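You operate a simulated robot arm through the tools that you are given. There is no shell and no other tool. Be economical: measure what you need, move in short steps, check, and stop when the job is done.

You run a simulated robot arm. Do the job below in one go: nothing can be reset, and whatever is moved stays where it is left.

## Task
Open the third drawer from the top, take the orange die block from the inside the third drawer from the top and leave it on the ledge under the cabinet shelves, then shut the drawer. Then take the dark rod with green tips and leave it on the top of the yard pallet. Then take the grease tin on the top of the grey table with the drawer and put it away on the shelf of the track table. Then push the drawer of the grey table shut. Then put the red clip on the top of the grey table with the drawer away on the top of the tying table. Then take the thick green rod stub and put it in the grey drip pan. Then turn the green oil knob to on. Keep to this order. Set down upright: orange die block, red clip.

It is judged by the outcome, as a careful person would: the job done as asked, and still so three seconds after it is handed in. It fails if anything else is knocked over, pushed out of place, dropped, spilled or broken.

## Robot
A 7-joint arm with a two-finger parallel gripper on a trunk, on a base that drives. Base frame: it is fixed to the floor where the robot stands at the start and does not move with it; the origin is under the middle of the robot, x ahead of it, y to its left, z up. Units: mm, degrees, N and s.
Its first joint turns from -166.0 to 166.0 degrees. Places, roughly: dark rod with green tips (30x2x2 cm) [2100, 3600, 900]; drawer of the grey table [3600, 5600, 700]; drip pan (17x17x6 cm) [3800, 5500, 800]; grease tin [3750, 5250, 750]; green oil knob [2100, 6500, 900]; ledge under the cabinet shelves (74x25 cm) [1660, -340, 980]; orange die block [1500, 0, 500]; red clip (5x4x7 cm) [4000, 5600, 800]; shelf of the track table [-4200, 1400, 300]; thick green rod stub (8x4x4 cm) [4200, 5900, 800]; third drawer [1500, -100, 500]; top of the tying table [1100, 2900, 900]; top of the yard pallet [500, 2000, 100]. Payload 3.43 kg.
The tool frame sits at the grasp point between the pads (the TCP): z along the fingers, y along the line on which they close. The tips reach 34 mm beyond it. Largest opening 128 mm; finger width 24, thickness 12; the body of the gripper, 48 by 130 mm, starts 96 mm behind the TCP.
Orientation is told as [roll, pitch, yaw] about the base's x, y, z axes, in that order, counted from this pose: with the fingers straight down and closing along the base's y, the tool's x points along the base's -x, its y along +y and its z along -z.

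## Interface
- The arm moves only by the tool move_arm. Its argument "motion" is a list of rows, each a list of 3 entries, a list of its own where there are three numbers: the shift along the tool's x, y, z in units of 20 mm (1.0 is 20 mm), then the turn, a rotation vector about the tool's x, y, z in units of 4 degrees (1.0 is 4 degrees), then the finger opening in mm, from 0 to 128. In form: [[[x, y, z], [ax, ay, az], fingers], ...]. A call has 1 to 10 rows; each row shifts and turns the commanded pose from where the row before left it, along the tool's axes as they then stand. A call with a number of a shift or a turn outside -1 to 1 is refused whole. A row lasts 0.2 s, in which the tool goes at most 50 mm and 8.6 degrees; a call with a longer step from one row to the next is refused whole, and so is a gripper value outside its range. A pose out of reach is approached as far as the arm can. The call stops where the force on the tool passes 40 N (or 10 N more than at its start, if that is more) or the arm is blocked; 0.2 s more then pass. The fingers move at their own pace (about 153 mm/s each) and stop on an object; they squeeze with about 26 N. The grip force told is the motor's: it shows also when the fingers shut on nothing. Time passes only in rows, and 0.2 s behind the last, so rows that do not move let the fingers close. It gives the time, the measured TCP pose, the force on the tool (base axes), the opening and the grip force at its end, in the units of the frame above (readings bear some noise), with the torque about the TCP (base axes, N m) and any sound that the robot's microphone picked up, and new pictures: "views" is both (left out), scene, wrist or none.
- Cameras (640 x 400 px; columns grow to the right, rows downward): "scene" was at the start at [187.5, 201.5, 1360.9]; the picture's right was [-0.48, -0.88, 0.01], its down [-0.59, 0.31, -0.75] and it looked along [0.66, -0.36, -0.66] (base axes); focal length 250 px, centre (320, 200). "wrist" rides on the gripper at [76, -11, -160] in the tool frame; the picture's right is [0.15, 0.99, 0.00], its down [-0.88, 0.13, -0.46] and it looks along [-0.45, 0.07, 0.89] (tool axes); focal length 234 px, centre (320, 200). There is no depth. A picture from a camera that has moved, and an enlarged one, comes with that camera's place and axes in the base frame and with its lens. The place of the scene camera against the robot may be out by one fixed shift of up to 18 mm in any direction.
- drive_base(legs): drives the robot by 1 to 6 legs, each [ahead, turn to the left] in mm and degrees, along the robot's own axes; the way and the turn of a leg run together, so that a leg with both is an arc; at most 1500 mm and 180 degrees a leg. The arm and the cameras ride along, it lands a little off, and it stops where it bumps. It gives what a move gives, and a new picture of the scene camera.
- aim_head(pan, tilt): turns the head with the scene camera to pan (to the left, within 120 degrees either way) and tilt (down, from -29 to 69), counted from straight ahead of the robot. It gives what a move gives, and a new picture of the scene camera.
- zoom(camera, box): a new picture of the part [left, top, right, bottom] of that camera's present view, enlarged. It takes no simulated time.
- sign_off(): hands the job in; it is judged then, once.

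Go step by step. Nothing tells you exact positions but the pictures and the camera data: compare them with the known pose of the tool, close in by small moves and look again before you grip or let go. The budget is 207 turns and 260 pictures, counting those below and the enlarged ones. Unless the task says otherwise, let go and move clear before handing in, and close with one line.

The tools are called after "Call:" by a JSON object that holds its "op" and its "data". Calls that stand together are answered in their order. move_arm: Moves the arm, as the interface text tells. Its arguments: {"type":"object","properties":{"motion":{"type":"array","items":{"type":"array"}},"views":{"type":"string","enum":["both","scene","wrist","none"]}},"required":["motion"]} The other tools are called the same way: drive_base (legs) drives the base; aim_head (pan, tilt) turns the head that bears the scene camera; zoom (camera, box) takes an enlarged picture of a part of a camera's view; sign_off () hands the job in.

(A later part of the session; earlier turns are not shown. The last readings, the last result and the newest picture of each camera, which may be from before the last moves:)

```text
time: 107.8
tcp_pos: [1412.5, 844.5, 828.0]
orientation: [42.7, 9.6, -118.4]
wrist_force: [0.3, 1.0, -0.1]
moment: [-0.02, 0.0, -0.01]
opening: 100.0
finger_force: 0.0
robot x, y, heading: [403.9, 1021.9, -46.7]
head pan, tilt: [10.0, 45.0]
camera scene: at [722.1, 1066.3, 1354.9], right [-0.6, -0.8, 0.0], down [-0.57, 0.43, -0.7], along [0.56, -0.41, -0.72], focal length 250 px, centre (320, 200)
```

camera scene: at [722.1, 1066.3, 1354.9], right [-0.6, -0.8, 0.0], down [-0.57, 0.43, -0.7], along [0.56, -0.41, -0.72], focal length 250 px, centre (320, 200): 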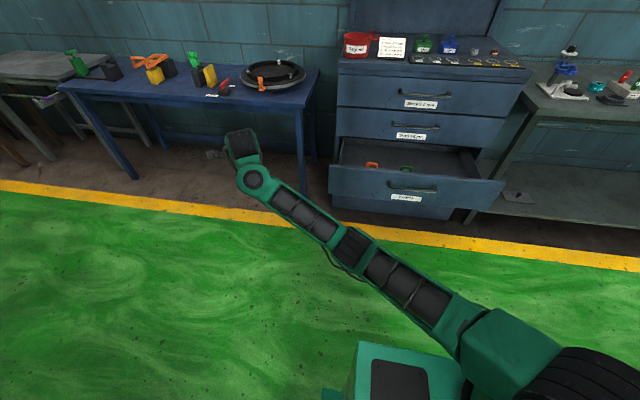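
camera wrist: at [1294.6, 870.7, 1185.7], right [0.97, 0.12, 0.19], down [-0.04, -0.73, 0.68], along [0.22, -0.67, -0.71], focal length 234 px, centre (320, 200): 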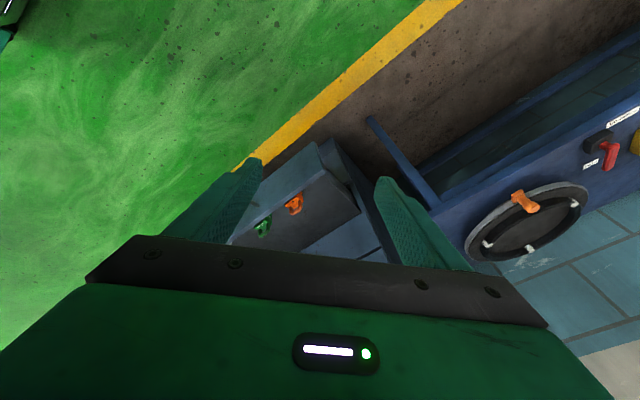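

Call:
{"op": "move_arm", "data": {"motion": [[[0, -0.7, -0.6], [0, 0, 0], 100], [[0, -0.7, -0.6], [0, 0, 0], 100], [[0, -0.7, -0.6], [0, 0, 0], 100], [[0, -0.7, -0.6], [0, 0, 0], 100], [[0, -0.7, -0.6], [0, 0, 0], 100], [[0, -0.7, -0.6], [0, 0, 0], 100], [[0, -0.7, -0.6], [0, 0, 0], 100], [[0, -0.7, -0.6], [0, 0, 0], 100]], "views": "scene"}}

```text
time: 109.6
tcp_pos: [1281.9, 914.3, 824.6]
orientation: [42.9, 9.6, -118.4]
wrist_force: [-0.4, -0.3, -0.4]
moment: [0.02, -0.01, 0.02]
opening: 100.0
finger_force: 0.2
robot x, y, heading: [404.8, 1019.2, -46.7]
head pan, tilt: [10.0, 45.0]
camera scene: at [722.1, 1066.3, 1354.9], right [-0.6, -0.8, 0.0], down [-0.57, 0.43, -0.7], along [0.56, -0.41, -0.72], focal length 250 px, centre (320, 200)
```

scene: 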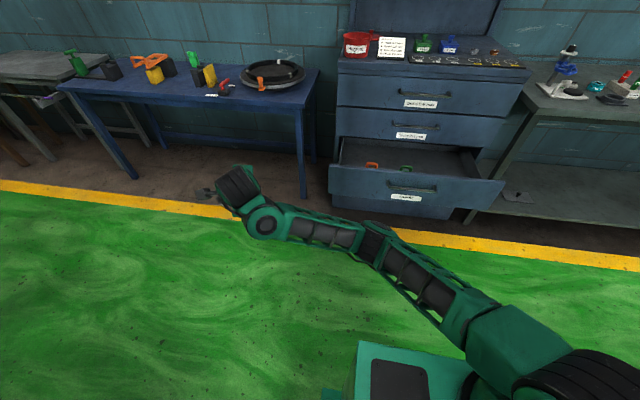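

The arm folds now with no contact. I turn the tool downwards here.

Call:
{"op": "move_arm", "data": {"motion": [[[0, 0, 0], [1, 0, 0], 100], [[0, 0, 0], [1, 0, 0], 100], [[0, 0, 0], [1, 0, 0], 100], [[0, 0, 0], [1, 0, 0], 100], [[0, 0, 0], [1, 0, 0], 100], [[0, 0, 0], [1, 0, 0], 100], [[0, 0, 0], [1, 0, 0], 100], [[0, 0, 0], [1, 0, 0], 100], [[0, 0, 0], [0, 0, 0], 100]], "views": "scene"}}

```text
time: 111.6
tcp_pos: [1282.3, 914.0, 824.8]
orientation: [42.7, 9.6, -118.4]
wrist_force: [0.1, -0.2, -0.2]
moment: [-0.01, 0.01, -0.03]
opening: 99.9
finger_force: 0.1
out of reach, approached as far as the arm can: row 1, 2, 3, 4, 5, 6, 7, 8
robot x, y, heading: [407.7, 1021.9, -46.4]
head pan, tilt: [10.0, 45.0]
camera scene: at [722.1, 1066.3, 1354.9], right [-0.6, -0.8, 0.0], down [-0.57, 0.43, -0.7], along [0.56, -0.41, -0.72], focal length 250 px, centre (320, 200)
```

scene: 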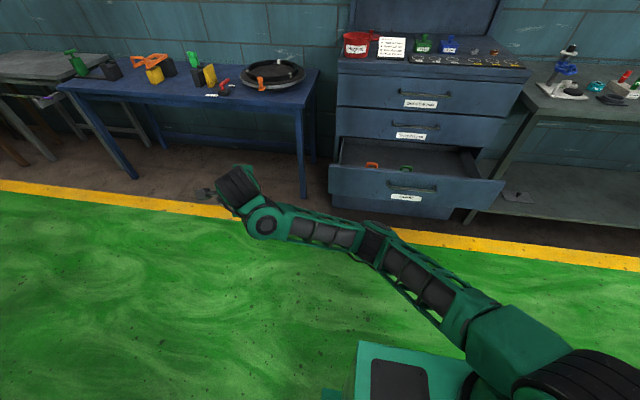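

The joint limit blocks that. I go back to the flatter pitch that worked before and descend lower, where the elbow came up earlier.

Call:
{"op": "move_arm", "data": {"motion": [[[0, 0, 0], [-1, 0, 0], 100], [[0, 0, 0], [-1, 0, 0], 100], [[0, 0, 0], [-1, 0, 0], 100], [[0, 0, 0], [-1, 0, 0], 100], [[0, 0, 0], [-1, 0, 0], 100], [[0, 0, 0], [-1, 0, 0], 100], [[0, 0, 0], [-1, 0, 0], 100], [[0, 0, 0], [-1, 0, 0], 100], [[0, 0, 0], [-1, 0, 0], 100], [[0, 0, 0], [-1, 0, 0], 100]], "views": "none"}}

Call:
{"op": "move_arm", "data": {"motion": [[[0, -0.7, 0.5], [-1, 0, 0], 100], [[0, -0.8, 0.5], [-1, 0, 0], 100], [[0, -0.8, 0.5], [-1, 0, 0], 100], [[0, -0.8, 0.5], [0, 0, 0], 100], [[0, -0.8, 0.5], [0, 0, 0], 100], [[0, -0.8, 0.5], [0, 0, 0], 100], [[0, -0.8, 0.5], [0, 0, 0], 100], [[0, -0.8, 0.5], [0, 0, 0], 100], [[0, -0.8, 0.5], [0, 0, 0], 100]], "views": "scene"}}

```text
time: 113.8
tcp_pos: [1282.5, 914.3, 823.7]
orientation: [82.8, 9.7, -118.4]
wrist_force: [0.3, 0.0, -0.1]
moment: [0.01, 0.0, -0.01]
opening: 99.9
finger_force: 0.0
robot x, y, heading: [408.4, 1019.7, -46.5]
head pan, tilt: [10.0, 45.0]
```

```text
time: 115.8
tcp_pos: [1375.7, 888.4, 685.9]
orientation: [94.7, 9.5, -118.4]
wrist_force: [0.4, 0.1, 0.1]
moment: [0.0, 0.01, 0.02]
opening: 100.3
finger_force: 0.1
robot x, y, heading: [406.4, 1023.3, -46.5]
head pan, tilt: [10.0, 45.0]
camera scene: at [722.0, 1066.4, 1354.9], right [-0.6, -0.8, 0.0], down [-0.57, 0.43, -0.7], along [0.56, -0.41, -0.72], focal length 250 px, centre (320, 200)
```

scene: 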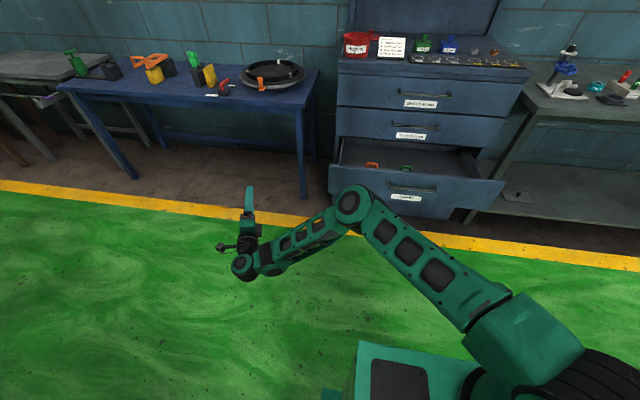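

The elbow is clearly rising now. I pitch the tool down again from here.

Call:
{"op": "move_arm", "data": {"motion": [[[0, 0, 0], [1, 0, 0], 100], [[0, 0, 0], [1, 0, 0], 100], [[0, 0, 0], [1, 0, 0], 100], [[0, 0, 0], [1, 0, 0], 100], [[0, 0, 0], [1, 0, 0], 100], [[0, 0, 0], [1, 0, 0], 100], [[0, 0, 0], [1, 0, 0], 100], [[0, 0, 0], [1, 0, 0], 100], [[0, 0, 0], [1, 0, 0], 100], [[0, 0, 0], [1, 0, 0], 100]], "views": "none"}}

Call:
{"op": "move_arm", "data": {"motion": [[[0, -0.3, 0], [1, 0, 0], 100], [[0, -0.3, 0], [1, 0, 0], 100], [[0, -0.3, 0], [1, 0, 0], 100], [[0, -0.3, 0], [1, 0, 0], 100], [[0, -0.3, 0], [1, 0, 0], 100], [[0, -0.3, 0], [1, 0, 0], 100]], "views": "scene"}}

```text
time: 118.0
tcp_pos: [1384.8, 899.5, 690.6]
orientation: [60.4, 9.9, -117.7]
wrist_force: [-0.4, 0.5, 0.1]
moment: [-0.01, 0.04, -0.03]
opening: 100.0
finger_force: 0.1
out of reach, approached as far as the arm can: row 9, 10
robot x, y, heading: [408.1, 1019.8, -46.7]
head pan, tilt: [10.0, 45.0]
```

```text
time: 119.4
tcp_pos: [1370.3, 913.5, 662.4]
orientation: [36.5, 9.8, -117.6]
wrist_force: [-0.8, -0.1, -0.3]
moment: [0.03, 0.0, -0.02]
opening: 99.8
finger_force: 0.0
robot x, y, heading: [407.2, 1021.6, -46.3]
head pan, tilt: [10.0, 45.0]
camera scene: at [722.1, 1066.3, 1354.9], right [-0.6, -0.8, 0.0], down [-0.57, 0.43, -0.7], along [0.56, -0.41, -0.72], focal length 250 px, centre (320, 200)
```

scene: 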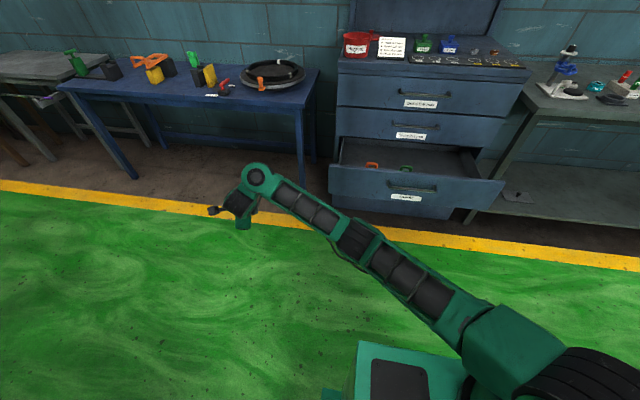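

The wrist now bends down from a raised forearm, as it should. I finish turning to vertical and pull in.

Call:
{"op": "move_arm", "data": {"motion": [[[0, -0.6, -0.6], [1, 0, 0], 100], [[0, -0.6, -0.6], [1, 0, 0], 100], [[0, -0.7, -0.5], [1, 0, 0], 100], [[0, -0.7, -0.4], [1, 0, 0], 100], [[0, -0.8, -0.4], [1, 0, 0], 100], [[0, -0.8, -0.4], [1, 0, 0], 100], [[0, -0.8, -0.4], [1, 0, 0], 100], [[0, -0.8, -0.4], [1, 0, 0], 100], [[0, -0.8, -0.4], [1, 0, 0], 100], [[0, -0.8, -0.4], [0, 0, 0], 100]], "views": "scene"}}

```text
time: 121.6
tcp_pos: [1334.1, 989.0, 665.8]
orientation: [0.5, 9.8, -117.7]
wrist_force: [-0.1, 0.0, 0.3]
moment: [0.02, 0.0, 0.01]
opening: 100.1
finger_force: 0.1
out of reach, approached as far as the arm can: row 1, 2, 3, 4, 5, 6, 7, 8, 9, 10
robot x, y, heading: [409.7, 1022.7, -46.5]
head pan, tilt: [10.0, 45.0]
camera scene: at [722.1, 1066.4, 1354.9], right [-0.6, -0.8, 0.0], down [-0.57, 0.43, -0.7], along [0.56, -0.41, -0.72], focal length 250 px, centre (320, 200)
```

scene: 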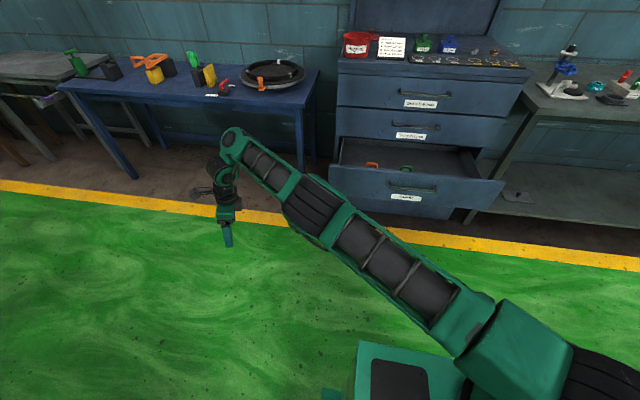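

Tool is vertical. Now I turn its yaw back towards standard.

Call:
{"op": "move_arm", "data": {"motion": [[[0, 0, 0.5], [0, 0, -1], 100], [[0, 0, 0.5], [0, 0, -1], 100], [[0, 0, 0.5], [0, 0, -1], 100], [[0, 0, 0], [0, 0, -1], 100], [[0, 0, 0], [0, 0, -1], 100], [[0, 0, 0], [0, 0, -1], 100], [[0, 0, 0], [0, 0, -1], 100], [[0, 0, 0], [0, 0, -1], 100], [[0, 0, 0], [0, 0, -1], 100], [[0, 0, 0], [0, 0, -1], 100]], "views": "scene"}}

```text
time: 123.8
tcp_pos: [1337.6, 991.5, 635.4]
orientation: [6.8, 7.3, -77.2]
wrist_force: [-0.5, -0.4, 0.4]
moment: [0.0, 0.01, 0.0]
opening: 100.0
finger_force: 0.0
robot x, y, heading: [403.4, 1021.1, -46.4]
head pan, tilt: [10.0, 45.0]
camera scene: at [722.1, 1066.3, 1354.9], right [-0.6, -0.8, 0.0], down [-0.57, 0.43, -0.7], along [0.56, -0.41, -0.72], focal length 250 px, centre (320, 200)
```

scene: 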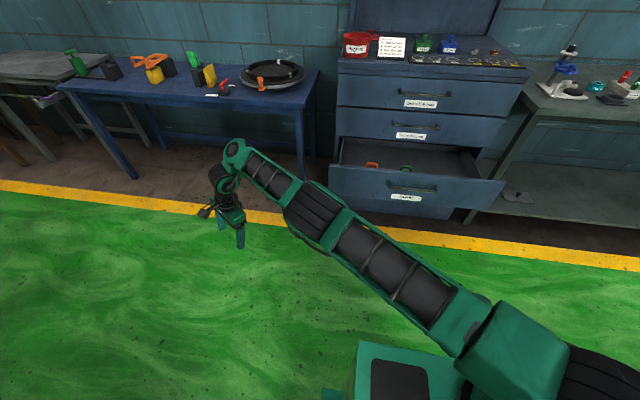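

All reachable and force-free. I keep turning.

Call:
{"op": "move_arm", "data": {"motion": [[[0, -0.4, 0], [0, 0, -1], 100], [[0, -0.4, 0], [0, 0, -1], 100], [[0, -0.4, 0], [0, 0, -1], 100], [[0.2, -0.4, 0], [0, 0, -1], 100], [[0.2, -0.4, 0], [0, 0, -1], 100], [[0.3, -0.4, 0], [0, 0, -1], 100], [[0.3, -0.4, 0], [0, 0, -1], 100], [[0.4, -0.3, 0], [0, 0, -1], 100], [[0.4, -0.3, 0], [0, 0, -1], 100], [[0.4, -0.2, 0], [0, 0, -1], 100]], "views": "none"}}

Call:
{"op": "move_arm", "data": {"motion": [[[0.5, 0, 0], [0, 0, -1], 100], [[0.5, 0, 0], [0, 0, -1], 100], [[0.5, 0, 0], [0, 0, -1], 100], [[0.5, 0, 0], [0, 0, -1], 100], [[0.5, 0, 0], [0, 0, -1], 100], [[0.5, 0, 0], [0, 0, 0], 100], [[0.5, 0, 0], [0, 0, 0], 100]], "views": "scene"}}

```text
time: 126.0
tcp_pos: [1325.9, 1005.7, 637.4]
orientation: [9.8, 1.4, -37.3]
wrist_force: [0.1, 0.5, -0.7]
moment: [-0.02, 0.01, -0.03]
opening: 100.0
finger_force: 0.1
out of reach, approached as far as the arm can: row 1, 3, 4, 5, 6, 7, 8, 9, 10
robot x, y, heading: [408.5, 1020.8, -46.5]
head pan, tilt: [10.0, 45.0]
```

```text
time: 127.6
tcp_pos: [1316.9, 1043.9, 643.1]
orientation: [9.5, -2.1, -17.9]
wrist_force: [0.5, -1.3, -0.1]
moment: [0.02, -0.02, 0.0]
opening: 100.0
finger_force: 0.1
out of reach, approached as far as the arm can: row 1, 2, 3, 4, 5, 6, 7
robot x, y, heading: [405.2, 1020.9, -46.7]
head pan, tilt: [10.0, 45.0]
camera scene: at [722.1, 1066.4, 1354.9], right [-0.6, -0.8, 0.0], down [-0.57, 0.43, -0.7], along [0.56, -0.41, -0.72], focal length 250 px, centre (320, 200)
```

scene: 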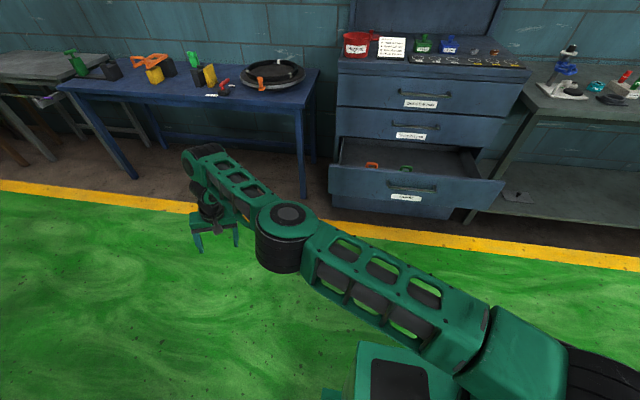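

Call:
{"op": "move_arm", "data": {"motion": [[[0.6, 0, 0], [0, 0, 0], 100], [[0.6, 0, 0], [0, 0, 0], 100], [[0.6, 0, 0], [0, 0, 0], 100], [[0.6, 0, 0], [0, 0, 0], 100], [[0.6, 0, 0], [0, 0, 0], 100], [[0.6, 0, 0], [0, 0, 0], 100], [[0, 0, 0], [0, 0, 0], 100]], "views": "scene"}}

```text
time: 129.2
tcp_pos: [1308.3, 1069.5, 639.6]
orientation: [9.4, -1.9, -18.0]
wrist_force: [-0.1, -0.2, -0.9]
moment: [-0.03, 0.01, -0.03]
opening: 100.0
finger_force: 0.0
out of reach, approached as far as the arm can: row 1, 2, 3, 4, 5, 6
robot x, y, heading: [407.1, 1019.1, -46.2]
head pan, tilt: [10.0, 45.0]
camera scene: at [722.1, 1066.4, 1354.9], right [-0.6, -0.8, 0.0], down [-0.57, 0.43, -0.7], along [0.56, -0.41, -0.72], focal length 250 px, centre (320, 200)
```

scene: 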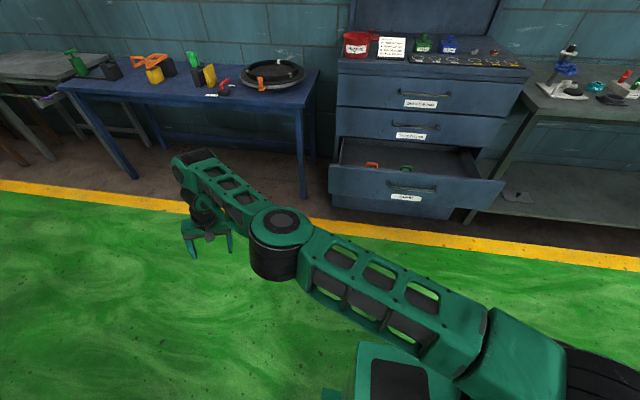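

The straight elbow won't fold from here with the tool vertical. I tip the tool outward again about the grasp point, which should make the elbow fold.

Call:
{"op": "move_arm", "data": {"motion": [[[0, 0, 0], [0, -1, 0], 100], [[0, 0, 0], [0, -1, 0], 100], [[0, 0, 0], [0, -1, 0], 100], [[0, 0, 0], [0, -1, 0], 100], [[0, 0, 0], [0, -1, 0], 100], [[0, 0, 0], [0, -1, 0], 100], [[0, 0, 0], [0, -1, 0], 100], [[0, 0, 0], [0, -1, 0], 100], [[0, 0, 0], [0, -1, 0], 100], [[0, 0, 0], [0, -1, 0], 100]], "views": "scene"}}

```text
time: 131.4
tcp_pos: [1308.0, 1069.8, 639.1]
orientation: [9.5, -2.0, -17.8]
wrist_force: [-0.7, 0.4, -0.6]
moment: [0.02, -0.01, 0.01]
opening: 99.8
finger_force: 0.0
out of reach, approached as far as the arm can: row 1, 2, 3, 4, 5, 6, 7, 8, 9, 10
robot x, y, heading: [406.2, 1019.7, -46.4]
head pan, tilt: [10.0, 45.0]
camera scene: at [722.1, 1066.4, 1354.9], right [-0.6, -0.8, 0.0], down [-0.57, 0.43, -0.7], along [0.56, -0.41, -0.72], focal length 250 px, centre (320, 200)
```

scene: 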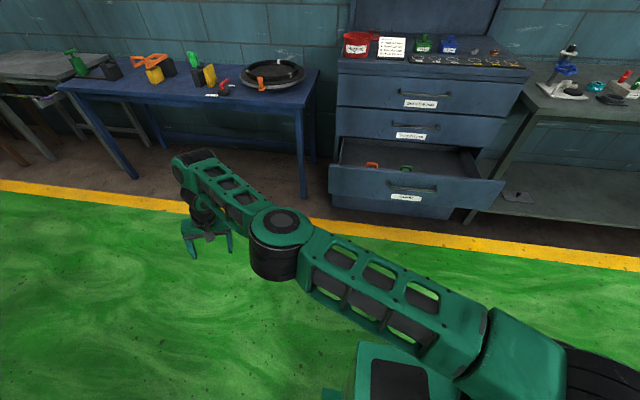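

My accumulated command is too far inside. I bring it back out to where the arm really is.

Call:
{"op": "move_arm", "data": {"motion": [[[0, 0, 0], [0, 1, 0], 100], [[0, 0, 0], [0, 1, 0], 100], [[0, 0, 0], [0, 1, 0], 100], [[0, 0, 0], [0, 1, 0], 100], [[0, 0, 0], [0, 1, 0], 100], [[0, 0, 0], [0, 1, 0], 100], [[0, 0, 0], [0, 1, 0], 100], [[0, 0, 0], [0, 1, 0], 100], [[0, 0, 0], [0, 1, 0], 100], [[0, 0, 0], [0, 1, 0], 100]], "views": "none"}}

Call:
{"op": "move_arm", "data": {"motion": [[[-1, 0, 0], [0, 0, 0], 100], [[-1, 0, 0], [0, 0, 0], 100], [[-1, 0, 0], [0, 0, 0], 100], [[-1, 0, 0], [0, 0, 0], 100], [[-1, 0, 0], [0, 0, 0], 100], [[-1, 0, 0], [0, 0, 0], 100], [[-1, 0, 0], [0, 0, 0], 100]], "views": "none"}}

Call:
{"op": "move_arm", "data": {"motion": [[[-0.5, 0, 0], [0, 0, 0], 100], [[-0.5, 0, 0], [0, 0, 0], 100], [[-0.5, 0, 0], [0, 0, 0], 100], [[-0.5, 0, 0], [0, 0, 0], 100]], "views": "scene"}}

```text
time: 133.6
tcp_pos: [1308.5, 1068.6, 639.1]
orientation: [9.4, -2.0, -17.9]
wrist_force: [0.8, -0.3, -0.4]
moment: [0.02, -0.02, -0.01]
opening: 100.0
finger_force: 0.0
out of reach, approached as far as the arm can: row 1, 2, 3, 4, 5, 6, 7, 8, 9, 10
robot x, y, heading: [407.4, 1023.4, -46.6]
head pan, tilt: [10.0, 45.0]
```

```text
time: 135.2
tcp_pos: [1307.0, 1069.2, 639.0]
orientation: [9.6, -2.0, -17.8]
wrist_force: [1.3, 0.2, 0.2]
moment: [0.0, 0.02, -0.03]
opening: 100.0
finger_force: 0.0
out of reach, approached as far as the arm can: row 1, 2, 3, 4, 5, 6, 7
robot x, y, heading: [406.1, 1021.6, -46.3]
head pan, tilt: [10.0, 45.0]
```

```text
time: 136.2
tcp_pos: [1345.6, 1066.2, 644.9]
orientation: [9.3, -1.9, -17.9]
wrist_force: [-0.6, 0.7, 0.5]
moment: [-0.03, 0.02, 0.01]
opening: 100.1
finger_force: 0.1
out of reach, approached as far as the arm can: row 1, 2, 3
robot x, y, heading: [407.9, 1022.4, -46.5]
head pan, tilt: [10.0, 45.0]
camera scene: at [722.0, 1066.5, 1354.9], right [-0.6, -0.8, 0.0], down [-0.57, 0.43, -0.7], along [0.56, -0.41, -0.72], focal length 250 px, centre (320, 200)
```

scene: 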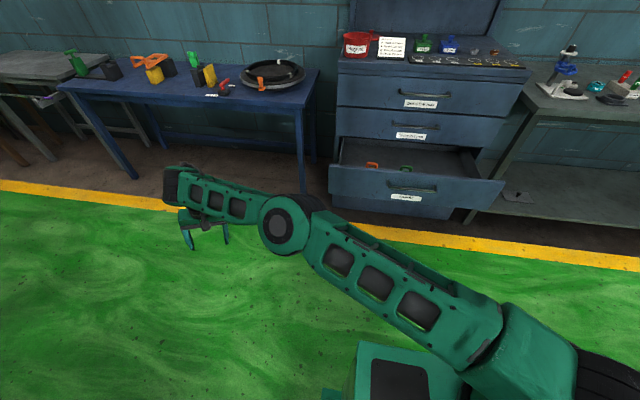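

Back in step with the command, and the elbow has rolled upward. I try pulling in slowly now.

Call:
{"op": "move_arm", "data": {"motion": [[[0.3, 0, 0], [0, 0, 0], 100], [[0.3, 0, 0], [0, 0, 0], 100], [[0.3, 0, 0], [0, 0, 0], 100], [[0.3, 0, 0], [0, 0, 0], 100], [[0.3, 0, 0], [0, 0, 0], 100], [[0.3, 0, 0], [0, 0, 0], 100], [[0.3, 0, 0], [0, 0, 0], 100]], "views": "scene"}}

```text
time: 137.8
tcp_pos: [1304.5, 1078.5, 642.8]
orientation: [9.5, -2.0, -18.0]
wrist_force: [-0.1, 0.2, -0.7]
moment: [-0.01, 0.02, 0.01]
opening: 100.1
finger_force: 0.1
robot x, y, heading: [408.8, 1020.9, -46.8]
head pan, tilt: [10.0, 45.0]
camera scene: at [722.1, 1066.4, 1354.9], right [-0.6, -0.8, 0.0], down [-0.57, 0.43, -0.7], along [0.56, -0.41, -0.72], focal length 250 px, centre (320, 200)
```

scene: 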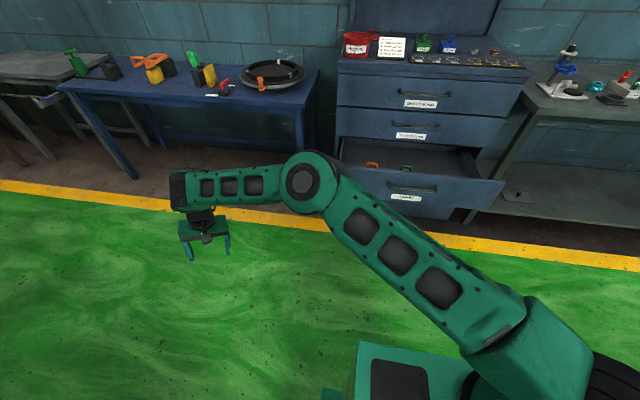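

Excellent — elbow up, no limits. I keep folding inward.

Call:
{"op": "move_arm", "data": {"motion": [[[0.8, 0, -0.2], [0, 0, 0], 100], [[0.8, 0, -0.2], [0, 0, 0], 100], [[0.8, 0, -0.2], [0, 0, 0], 100], [[0.8, 0, -0.2], [0, 0, 0], 100], [[0.8, 0, -0.2], [0, 0, 0], 100], [[0.8, 0, -0.2], [0, 0, 0], 100], [[0.8, 0, -0.2], [0, 0, 0], 100], [[0.8, 0, -0.2], [0, 0, 0], 100], [[0, 0, 0], [0, 0, 0], 100]], "views": "scene"}}

```text
time: 139.8
tcp_pos: [1179.3, 1112.5, 668.6]
orientation: [9.5, -1.9, -17.9]
wrist_force: [-0.2, -0.9, 0.4]
moment: [0.04, 0.0, -0.01]
opening: 100.1
finger_force: 0.1
robot x, y, heading: [408.0, 1020.6, -46.6]
head pan, tilt: [10.0, 45.0]
camera scene: at [722.0, 1066.4, 1354.9], right [-0.6, -0.8, 0.0], down [-0.57, 0.43, -0.7], along [0.56, -0.41, -0.72], focal length 250 px, centre (320, 200)
```

scene: 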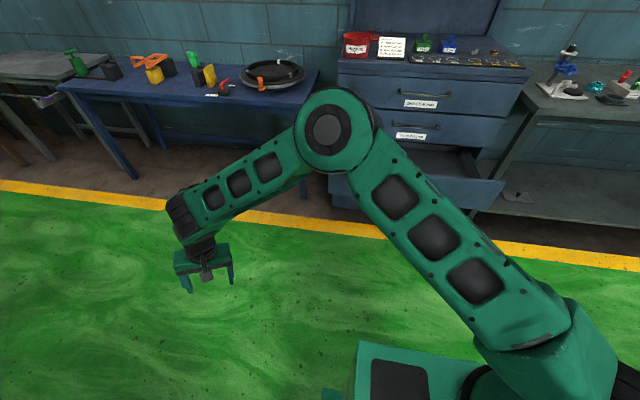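

The arm is healthy again. I level the tool and swing it to the front.

Call:
{"op": "move_arm", "data": {"motion": [[[0, -1, -0.3], [0.6, 0, 0.7], 100], [[0, -1, -0.3], [0.6, 0, 0.7], 100], [[0, -1, -0.3], [0.6, 0, 0.7], 100], [[0, -1, -0.3], [0.6, 0, 0.7], 100], [[0, -1, -0.3], [0, 0, 0.7], 100], [[0, -1, 0], [0, 0, 0.7], 100], [[0, -1, 0], [0, 0, 0.7], 100], [[0, -1, 0], [0, 0, 0.7], 100], [[0, -1, 0], [0, 0, 0.7], 100], [[0, -1, 0], [0, 0, 0.7], 100]], "views": "none"}}

Call:
{"op": "move_arm", "data": {"motion": [[[-0.2, -1, 0], [0, 0, 0], 100], [[-0.2, -1, 0], [0, 0, 0], 100], [[-0.2, -1, 0], [0, 0, 0], 100], [[-0.2, -1, 0], [0, 0, 0], 100], [[-0.2, -1, 0], [0, 0, 0], 100], [[-0.2, -1, 0], [0, 0, 0], 100], [[-0.2, -1, 0], [0, 0, 0], 100], [[-0.2, -1, 0], [0, 0, 0], 100], [[-0.2, -1, 0], [0, 0, 0], 100], [[-0.2, -1, 0], [0, 0, 0], 100]], "views": "scene"}}

```text
time: 142.0
tcp_pos: [1079.4, 941.0, 690.0]
orientation: [0.5, -0.9, -45.9]
wrist_force: [-0.3, 0.0, 0.0]
moment: [-0.02, 0.01, 0.0]
opening: 100.0
finger_force: 0.0
robot x, y, heading: [402.6, 1024.1, -46.6]
head pan, tilt: [10.0, 45.0]
```

```text
time: 144.2
tcp_pos: [961.6, 772.3, 689.2]
orientation: [0.4, -0.9, -45.8]
wrist_force: [0.5, 0.1, 0.3]
moment: [0.01, -0.04, 0.0]
opening: 100.0
finger_force: 0.0
robot x, y, heading: [409.7, 1021.8, -46.4]
head pan, tilt: [10.0, 45.0]
camera scene: at [722.0, 1066.4, 1354.9], right [-0.6, -0.8, 0.0], down [-0.57, 0.43, -0.7], along [0.56, -0.41, -0.72], focal length 250 px, centre (320, 200)
```

scene: 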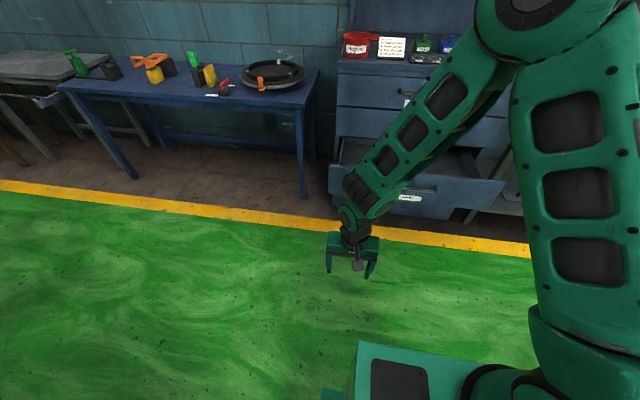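

The arm is back in its proper posture with the tool vertical. I drive up so the block is at about 880 mm.

Call:
{"op": "drive_base", "data": {"legs": [[400, 0]]}}

Call:
{"op": "move_arm", "data": {"motion": [[[-1, 0, -0.3], [0, 0, 0], 100], [[-1, 0, -0.3], [0, 0, 0], 100], [[-1, 0, -0.3], [0, 0, 0], 100], [[-1, 0, -0.3], [0, 0, 0], 100], [[-1, 0, -0.3], [0, 0, 0], 100], [[-1, 0, -0.3], [0, 0, 0], 100], [[-1, 0, -0.3], [0, 0, 0], 100], [[-1, 0, 0], [0, 0, 0], 100], [[-1, 0, 0], [0, 0, 0], 100]], "views": "both"}}

```text
time: 146.7
tcp_pos: [1237.8, 475.4, 688.9]
orientation: [0.5, -1.1, -46.1]
wrist_force: [-0.1, -0.6, 0.6]
moment: [-0.02, 0.0, 0.0]
opening: 100.0
finger_force: 0.1
robot x, y, heading: [684.9, 730.4, -46.8]
head pan, tilt: [10.0, 45.0]
camera scene: at [998.9, 771.4, 1354.9], right [-0.6, -0.8, 0.0], down [-0.57, 0.43, -0.7], along [0.56, -0.42, -0.72], focal length 250 px, centre (320, 200)
```

scene: 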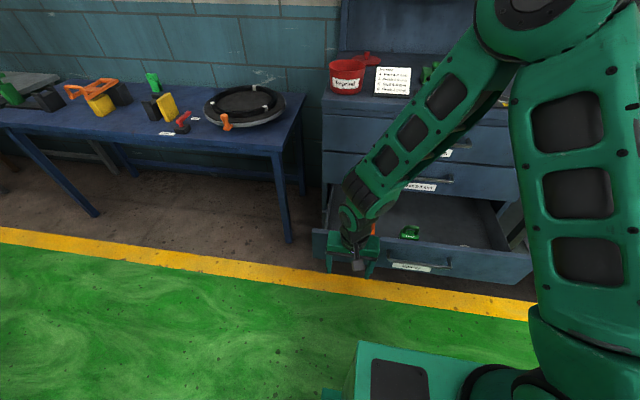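

```text
time: 148.7
tcp_pos: [1354.8, 351.6, 743.9]
orientation: [0.5, -1.7, -46.1]
wrist_force: [0.5, 0.3, 0.0]
moment: [0.01, 0.01, -0.02]
opening: 99.9
finger_force: 0.1
robot x, y, heading: [684.4, 725.2, -46.9]
head pan, tilt: [10.0, 45.0]
camera scene: at [998.8, 771.5, 1354.9], right [-0.6, -0.8, 0.0], down [-0.57, 0.43, -0.7], along [0.56, -0.42, -0.72], focal length 250 px, centre (320, 200)
camera wrist: at [1289.0, 401.3, 901.0], right [0.61, 0.79, 0.0], down [0.69, -0.54, 0.48], along [0.38, -0.29, -0.88], focal length 234 px, centre (320, 200)
```

scene: 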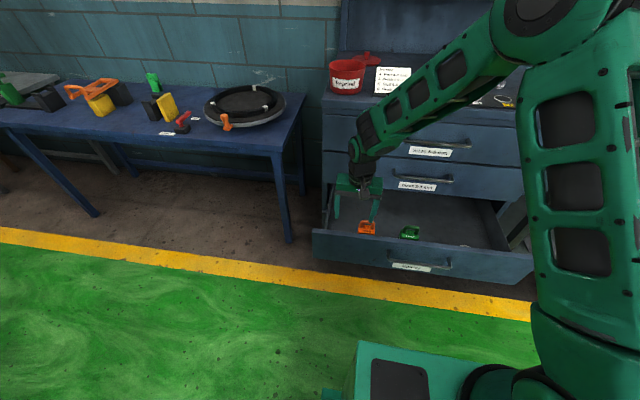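
wrist: 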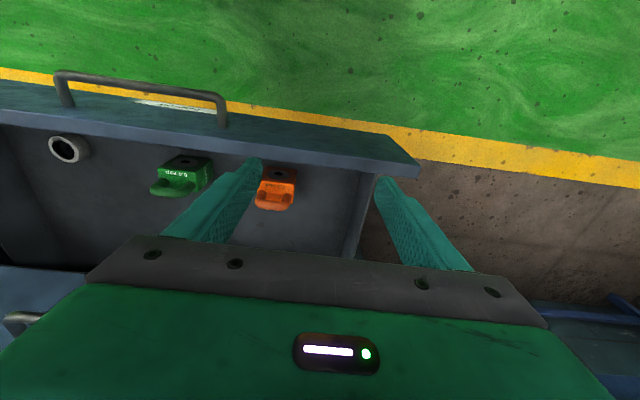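

I now see the block from above; I zoom in on it.

Call:
{"op": "zoom", "data": {"camera": "wrist", "box": [140, 130, 360, 250]}}

Call:
{"op": "zoom", "data": {"camera": "scene", "box": [300, 180, 480, 290]}}

```text
2.91 times, centred on (250, 190) of wrist
camera zoom: at [1289.0, 401.3, 901.0], right [0.61, 0.79, 0.0], down [0.69, -0.54, 0.48], along [0.38, -0.29, -0.88], focal length 681 px, centre (524, 229)
```

zoom: 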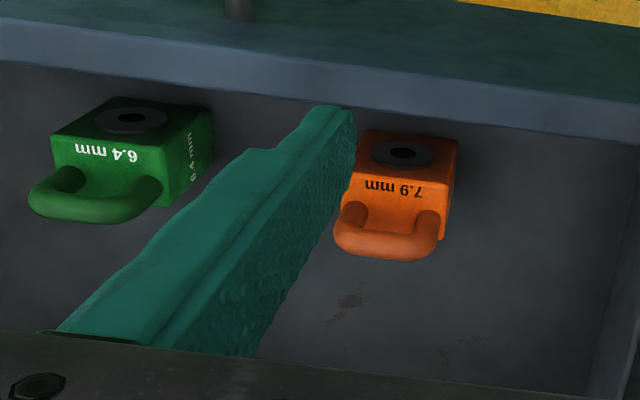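

```text
3.56 times, centred on (390, 235) of scene
camera zoom: at [998.8, 771.5, 1354.9], right [-0.6, -0.8, 0.0], down [-0.57, 0.43, -0.7], along [0.56, -0.42, -0.72], focal length 887 px, centre (71, 76)
```

zoom: 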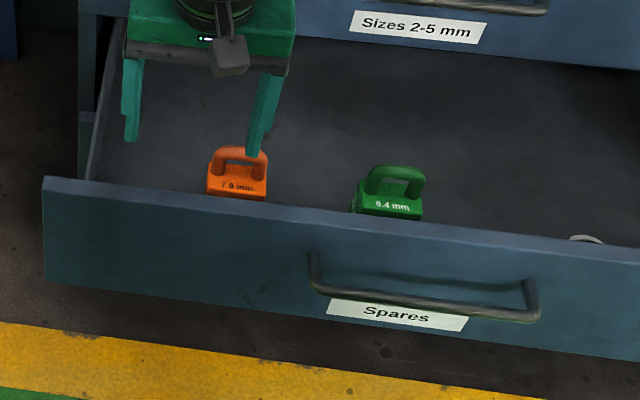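

The block stands with its loop upright, ~65 mm wide. I lean the tool 24° forward and centre over it.

Call:
{"op": "move_arm", "data": {"motion": [[[-1, -0.5, 0], [0, -1, 0], 110], [[-1, -0.5, 0], [0, -1, 0], 110], [[-1, -0.5, 0.1], [0, -1, 0], 110], [[-1, -0.5, 0.2], [0, -1, 0], 110], [[-0.9, -0.5, 0.3], [0, -1, 0], 110], [[0.3, -0.4, 1], [0, -1, 0], 110], [[0.3, -0.4, 1], [0, 0, 0], 110], [[0.3, 0, 1], [0, 0, 0], 110], [[0, 0, 0], [0, 0, 0], 110]], "views": "both"}}

```text
time: 150.7
tcp_pos: [1383.6, 229.2, 687.1]
orientation: [0.5, -25.8, -46.3]
wrist_force: [0.3, -0.7, 0.6]
moment: [0.01, 0.01, -0.01]
opening: 109.9
finger_force: 0.1
robot x, y, heading: [683.3, 727.8, -46.9]
head pan, tilt: [10.0, 45.0]
camera scene: at [998.9, 771.4, 1354.9], right [-0.6, -0.8, 0.0], down [-0.57, 0.43, -0.7], along [0.56, -0.42, -0.72], focal length 250 px, centre (320, 200)
camera wrist: at [1277.8, 320.1, 797.1], right [0.62, 0.78, -0.06], down [0.5, -0.34, 0.79], along [0.6, -0.52, -0.6], focal length 234 px, centre (320, 200)
```

scene: 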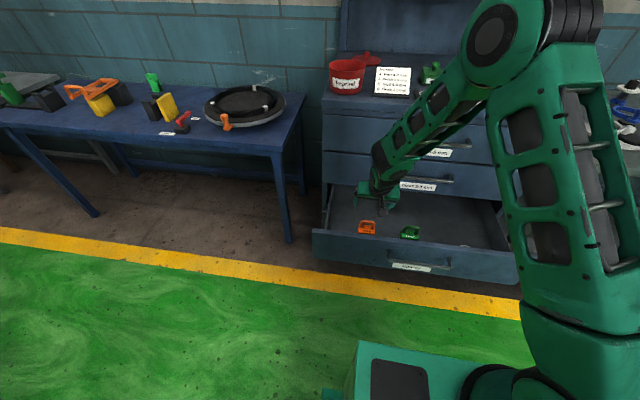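
wrist: 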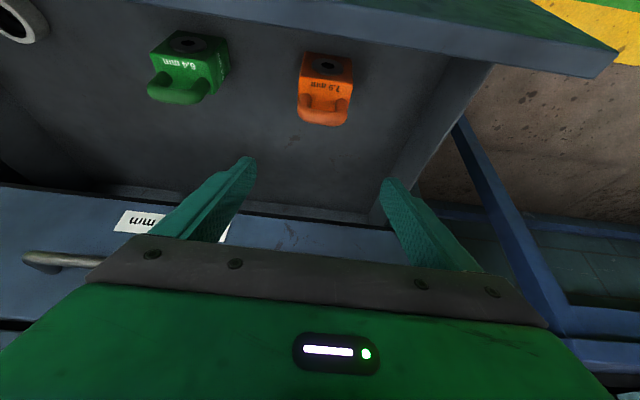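

The block's front face is at about (1380, 229), its top near z 540 with the loop above. I descend over it, leaving a last check.

Call:
{"op": "move_arm", "data": {"motion": [[[0.27, 0, 0.88], [0, 0, 0], 110], [[0.27, 0, 0.88], [0, 0, 0], 110], [[0.27, 0, 0.88], [0, 0, 0], 110], [[0.27, 0, 0.88], [0, 0, 0], 110], [[0.27, 0, 0.88], [0, 0, 0], 110], [[0, 0, 0], [0, 0, 0], 110]], "views": "both"}}

Call:
{"op": "zoom", "data": {"camera": "scene", "box": [310, 160, 450, 270]}}

```text
time: 152.1
tcp_pos: [1392.3, 221.2, 593.5]
orientation: [0.5, -25.7, -46.3]
wrist_force: [-0.2, 0.0, -0.3]
moment: [-0.02, 0.01, 0.02]
opening: 109.8
finger_force: 0.0
robot x, y, heading: [685.5, 725.1, -46.9]
head pan, tilt: [10.0, 45.0]
camera scene: at [998.9, 771.4, 1354.9], right [-0.6, -0.8, 0.0], down [-0.57, 0.43, -0.7], along [0.56, -0.42, -0.72], focal length 250 px, centre (320, 200)
camera wrist: at [1287.3, 311.5, 704.8], right [0.62, 0.78, -0.06], down [0.5, -0.34, 0.79], along [0.6, -0.52, -0.61], focal length 234 px, centre (320, 200)
```

scene: 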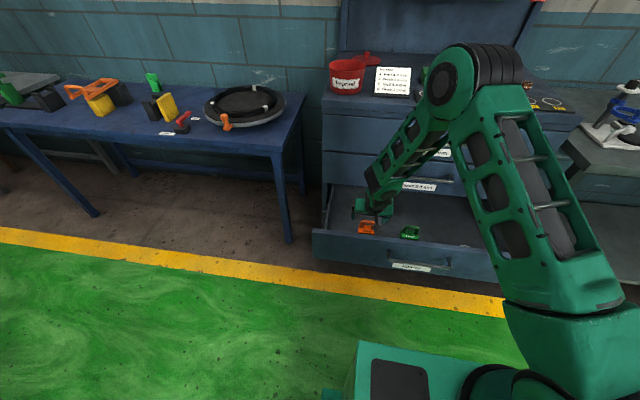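
wrist: 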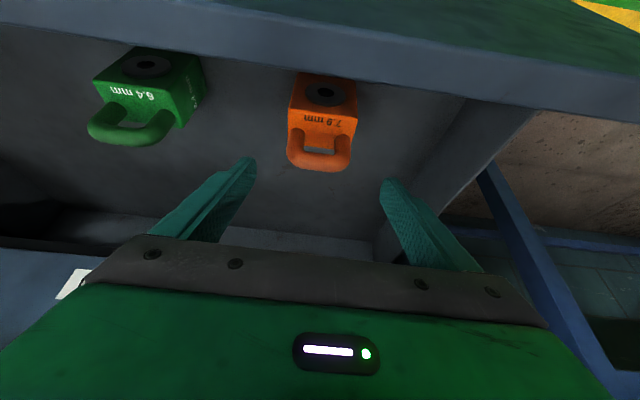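

```text
3.64 times, centred on (380, 215) of scene
camera zoom: at [998.9, 771.4, 1354.9], right [-0.6, -0.8, 0.0], down [-0.57, 0.43, -0.7], along [0.56, -0.42, -0.72], focal length 908 px, centre (102, 146)
```

zoom: 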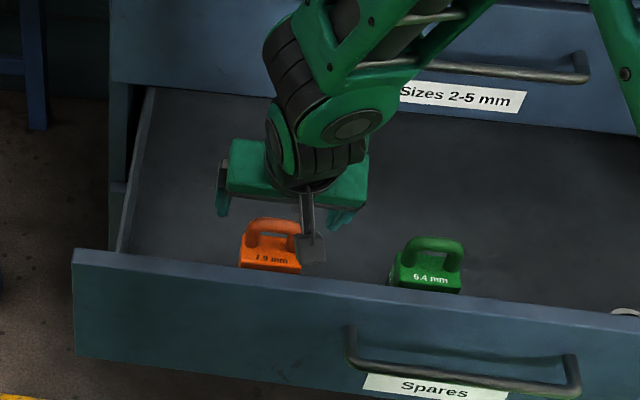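

Everything lines up. I descend the last 53 mm and close on the block.

Call:
{"op": "move_arm", "data": {"motion": [[[0.2, 0, 0.87], [0, 0, 0], 110], [[0.2, 0, 0.87], [0, 0, 0], 110], [[0.2, 0, 0.87], [0, 0, 0], 110], [[0, 0, 0], [0, 0, 0], 110]], "views": "wrist"}}

```text
time: 153.1
tcp_pos: [1401.9, 212.4, 542.5]
orientation: [0.5, -25.8, -46.3]
wrist_force: [1.0, 0.2, -0.2]
moment: [0.0, 0.01, 0.0]
opening: 109.5
finger_force: 0.0
robot x, y, heading: [684.1, 731.5, -46.9]
head pan, tilt: [10.0, 45.0]
camera wrist: at [1295.4, 303.3, 652.9], right [0.62, 0.78, -0.06], down [0.5, -0.34, 0.79], along [0.6, -0.52, -0.61], focal length 234 px, centre (320, 200)
```

wrist: 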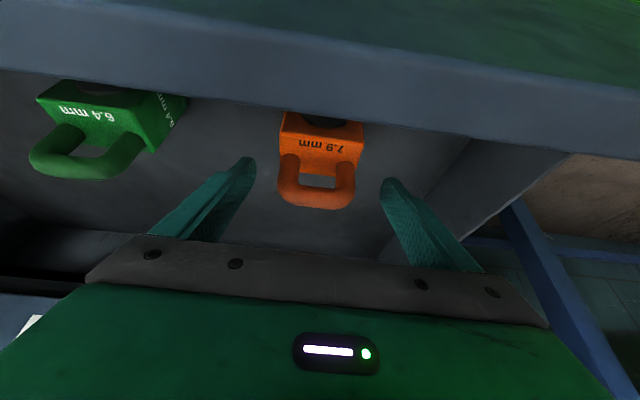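

Call:
{"op": "move_arm", "data": {"motion": [[[0.5, 0, 0.5], [0, 0, 0], 110], [[0, 0, 0], [0, 0, 0], 80], [[0, 0, 0], [0, 0, 0], 40], [[0, 0, 0], [0, 0, 0], 0], [[0, 0, 0], [0, 0, 0], 0], [[0, 0, 0], [0, 0, 0], 0]], "views": "wrist"}}

```text
time: 154.5
tcp_pos: [1397.6, 217.4, 529.1]
orientation: [0.5, -25.7, -46.3]
wrist_force: [-1.6, -3.0, -0.1]
moment: [-0.51, 0.33, 0.01]
opening: 69.7
finger_force: 26.4
robot x, y, heading: [684.0, 727.8, -46.7]
head pan, tilt: [10.0, 45.0]
camera wrist: at [1292.4, 306.6, 640.3], right [0.62, 0.78, -0.06], down [0.5, -0.34, 0.79], along [0.6, -0.52, -0.61], focal length 234 px, centre (320, 200)
```

wrist: 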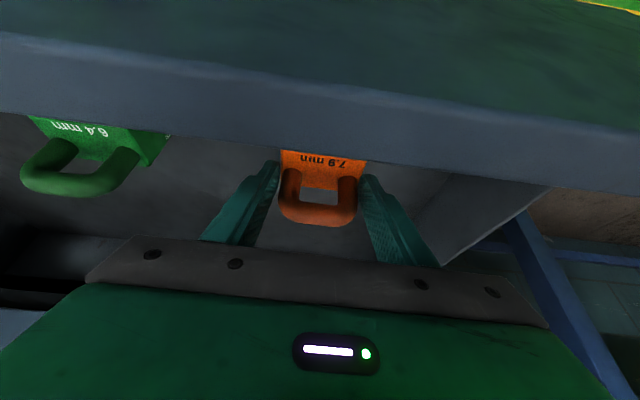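

Gripped at 70 mm. I lift straight up.

Call:
{"op": "move_arm", "data": {"motion": [[[-0.22, 0, -0.45], [0, 0, 0], 0], [[-0.22, 0, -0.45], [0, 0, 0], 0], [[-0.43, 0, -0.9], [0, 0, 0], 0], [[-0.43, 0, -0.9], [0, 0, 0], 0], [[-0.43, 0, -0.9], [0, 0, 0], 0], [[-0.43, 0, -0.9], [0, 0, 0], 0], [[-0.43, 0, -0.9], [0, 0, 0], 0], [[-0.43, 0, -0.9], [0, 0, 0], 0], [[-0.43, 0, -0.9], [0, 0, 0], 0], [[-0.43, 0, -0.9], [0, 0, 0], 0]], "views": "both"}}

```text
time: 156.7
tcp_pos: [1395.6, 214.1, 711.0]
orientation: [0.6, -25.6, -46.3]
wrist_force: [-0.8, 0.4, -10.9]
moment: [0.08, 0.03, 0.0]
opening: 69.8
finger_force: 25.9
robot x, y, heading: [683.0, 729.9, -47.0]
head pan, tilt: [10.0, 45.0]
camera scene: at [999.4, 771.0, 1354.8], right [-0.6, -0.8, 0.0], down [-0.57, 0.43, -0.7], along [0.56, -0.42, -0.72], focal length 250 px, centre (320, 200)
camera wrist: at [1290.5, 304.7, 820.0], right [0.62, 0.78, -0.06], down [0.5, -0.34, 0.79], along [0.6, -0.52, -0.61], focal length 234 px, centre (320, 200)
```

scene: 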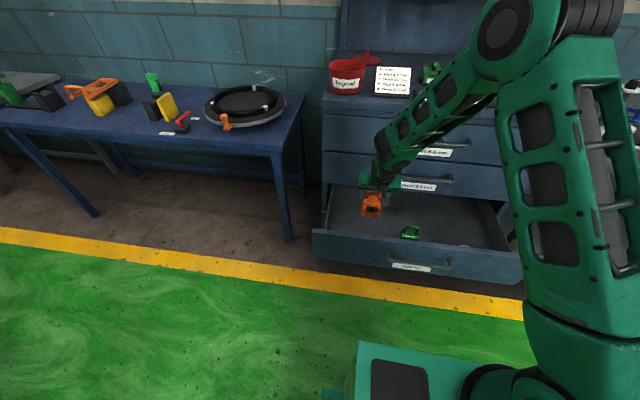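
wrist: 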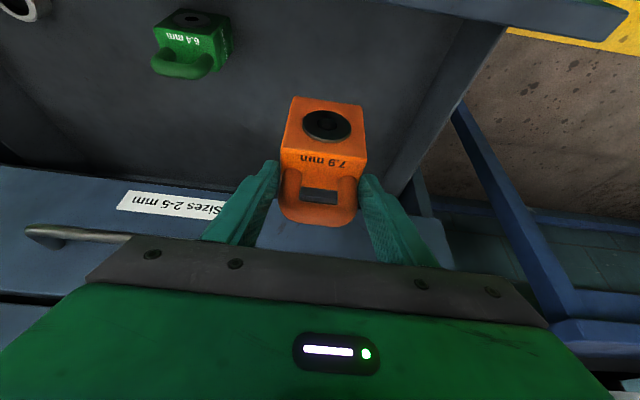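

The block is held and lifted. I zoom in to check its attitude and the cabinet top.

Call:
{"op": "zoom", "data": {"camera": "scene", "box": [320, 150, 440, 240]}}

Call:
{"op": "aim_head", "data": {"pan": -5, "tilt": 22}}

```text
4.44 times, centred on (380, 195) of scene
camera zoom: at [999.4, 771.0, 1354.8], right [-0.6, -0.8, 0.0], down [-0.57, 0.43, -0.7], along [0.56, -0.42, -0.72], focal length 1109 px, centre (53, 222)
```

zoom: 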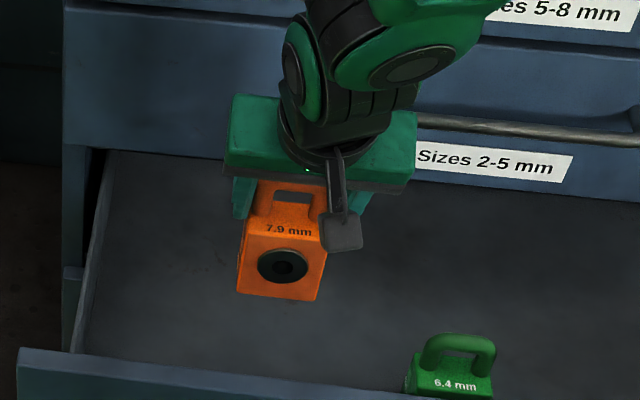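

```text
time: 157.6
tcp_pos: [1395.1, 214.2, 710.0]
orientation: [0.4, -25.7, -46.4]
wrist_force: [0.8, 0.7, -9.3]
moment: [0.02, 0.06, 0.0]
opening: 69.8
finger_force: 26.4
robot x, y, heading: [686.8, 728.3, -46.9]
head pan, tilt: [-5.0, 22.0]
camera scene: at [991.9, 746.6, 1390.0], right [-0.79, -0.62, 0.0], down [-0.24, 0.3, -0.92], along [0.57, -0.72, -0.39], focal length 250 px, centre (320, 200)
```

scene: 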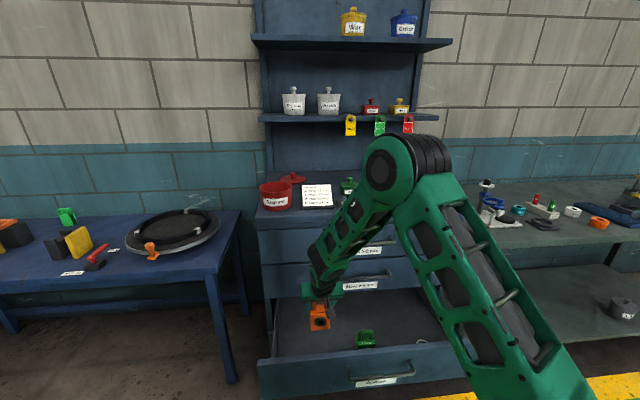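

The block hangs upright; its bottom is ~95 mm below the grasp point. I retract it clear of the cabinet before relocating the base alongside.

Call:
{"op": "move_arm", "data": {"motion": [[[-0.43, 0, -0.9], [0, 0, 0], 0], [[-0.43, 0, -0.9], [0, 0, 0], 0], [[0.47, 0, -0.88], [0, 0, 0], 0], [[0.9, 0, -0.43], [0, 0, 0], 0], [[0.9, 0, -0.43], [0, 0, 0], 0], [[0.9, 0, -0.43], [0, 0, 0], 0], [[0.9, 0, -0.43], [0, 0, 0], 0], [[0.9, 0, -0.43], [0, 0, 0], 0], [[0.9, 0, -0.43], [0, 0, 0], 0], [[0, 0, 0], [0, 0, 0], 0]], "views": "none"}}

Call:
{"op": "drive_base", "data": {"legs": [[-200, 0], [0, 56.5], [1076, 0], [0, 32.8]]}}

```text
time: 159.8
tcp_pos: [1300.2, 312.7, 760.1]
orientation: [0.5, -25.7, -46.2]
wrist_force: [-0.2, -0.2, -10.0]
moment: [0.05, 0.05, 0.0]
opening: 69.6
finger_force: 25.9
robot x, y, heading: [681.0, 726.6, -47.1]
head pan, tilt: [-5.0, 22.0]
```

```text
time: 171.3
tcp_pos: [2042.0, 1664.9, 760.1]
orientation: [0.6, -25.7, 43.0]
wrist_force: [-0.4, 0.4, -9.7]
moment: [-0.05, 0.04, 0.03]
opening: 69.6
finger_force: 26.1
robot x, y, heading: [1627.0, 1044.9, 42.6]
head pan, tilt: [-5.0, 22.0]
camera scene: at [1628.5, 1358.8, 1390.1], right [0.61, -0.79, 0.0], down [-0.31, -0.24, -0.92], along [0.73, 0.56, -0.39], focal length 250 px, centre (320, 200)
```

scene: 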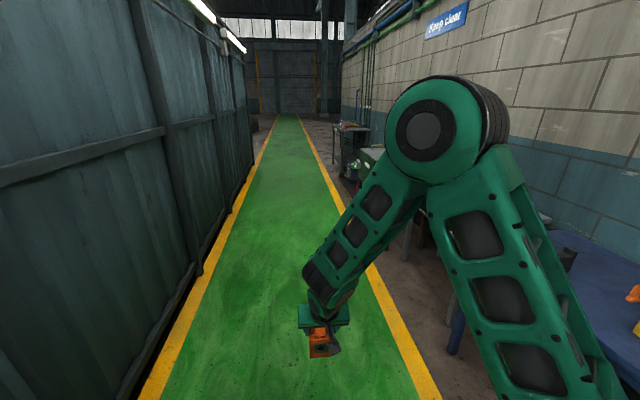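

I'm alongside the blue table, parallel-ish to the wall (wall direction 44.4°). I need ~55 mm more clearance from the open drawer, so I reverse with a small jog to stand abeam of the cabinet.

Call:
{"op": "drive_base", "data": {"legs": [[0, -10.2], [-265, 0], [0, 12]]}}

```text
time: 174.8
tcp_pos: [1794.4, 1527.0, 769.4]
orientation: [0.5, -26.3, 44.7]
wrist_force: [-1.2, -0.2, -10.4]
moment: [-0.07, 0.03, 0.02]
opening: 69.8
finger_force: 25.7
robot x, y, heading: [1405.0, 899.2, 44.0]
head pan, tilt: [-5.0, 22.0]
camera scene: at [1397.6, 1213.0, 1390.1], right [0.63, -0.78, 0.0], down [-0.3, -0.25, -0.92], along [0.72, 0.58, -0.39], focal length 250 px, centre (320, 200)
```

scene: 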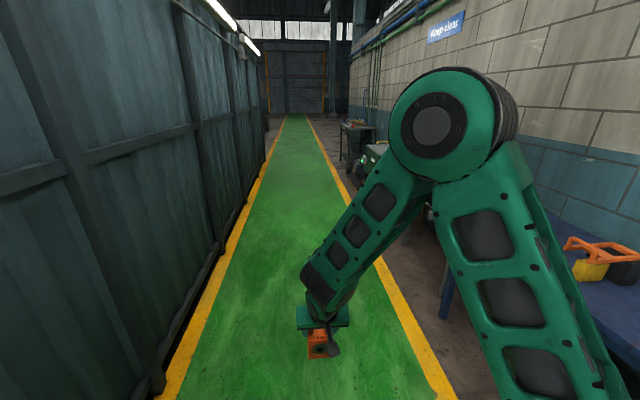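

Position is right (653 mm from the cabinet face line). I reverse along it.

Call:
{"op": "drive_base", "data": {"legs": [[-543, 0]]}}

Call:
{"op": "aim_head", "data": {"pan": -80, "tilt": 35}}

```text
time: 177.9
tcp_pos: [1399.5, 1151.1, 777.5]
orientation: [0.5, -27.2, 45.2]
wrist_force: [0.1, 1.3, -10.2]
moment: [-0.06, 0.08, -0.02]
opening: 69.9
finger_force: 25.9
robot x, y, heading: [1020.5, 526.8, 44.6]
head pan, tilt: [-5.0, 22.0]
camera scene: at [1013.4, 839.8, 1390.1], right [0.64, -0.77, 0.0], down [-0.3, -0.25, -0.92], along [0.71, 0.59, -0.39], focal length 250 px, centre (320, 200)
```

scene: 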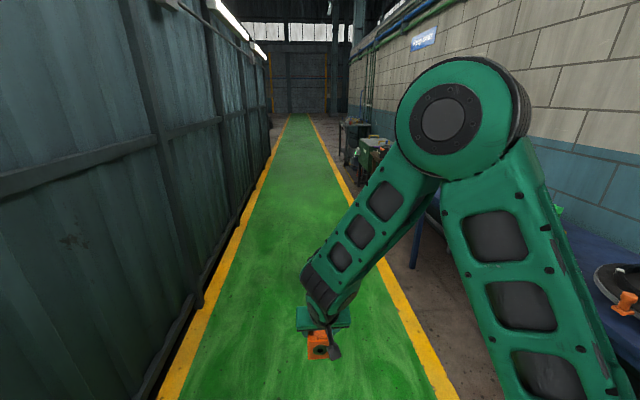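

```text
time: 179.4
tcp_pos: [1392.4, 1144.0, 787.4]
orientation: [0.4, -28.0, 45.2]
wrist_force: [-0.5, 0.0, -10.5]
moment: [-0.09, 0.08, 0.03]
opening: 69.8
finger_force: 26.2
robot x, y, heading: [1023.9, 523.1, 44.8]
head pan, tilt: [-80.0, 35.0]
camera scene: at [1013.7, 729.5, 1370.6], right [-0.58, -0.82, 0.01], down [-0.48, 0.32, -0.82], along [0.66, -0.48, -0.58], focal length 250 px, centre (320, 200)
```

scene: 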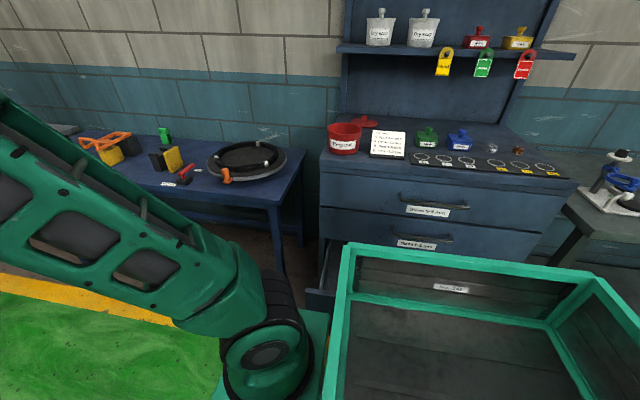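

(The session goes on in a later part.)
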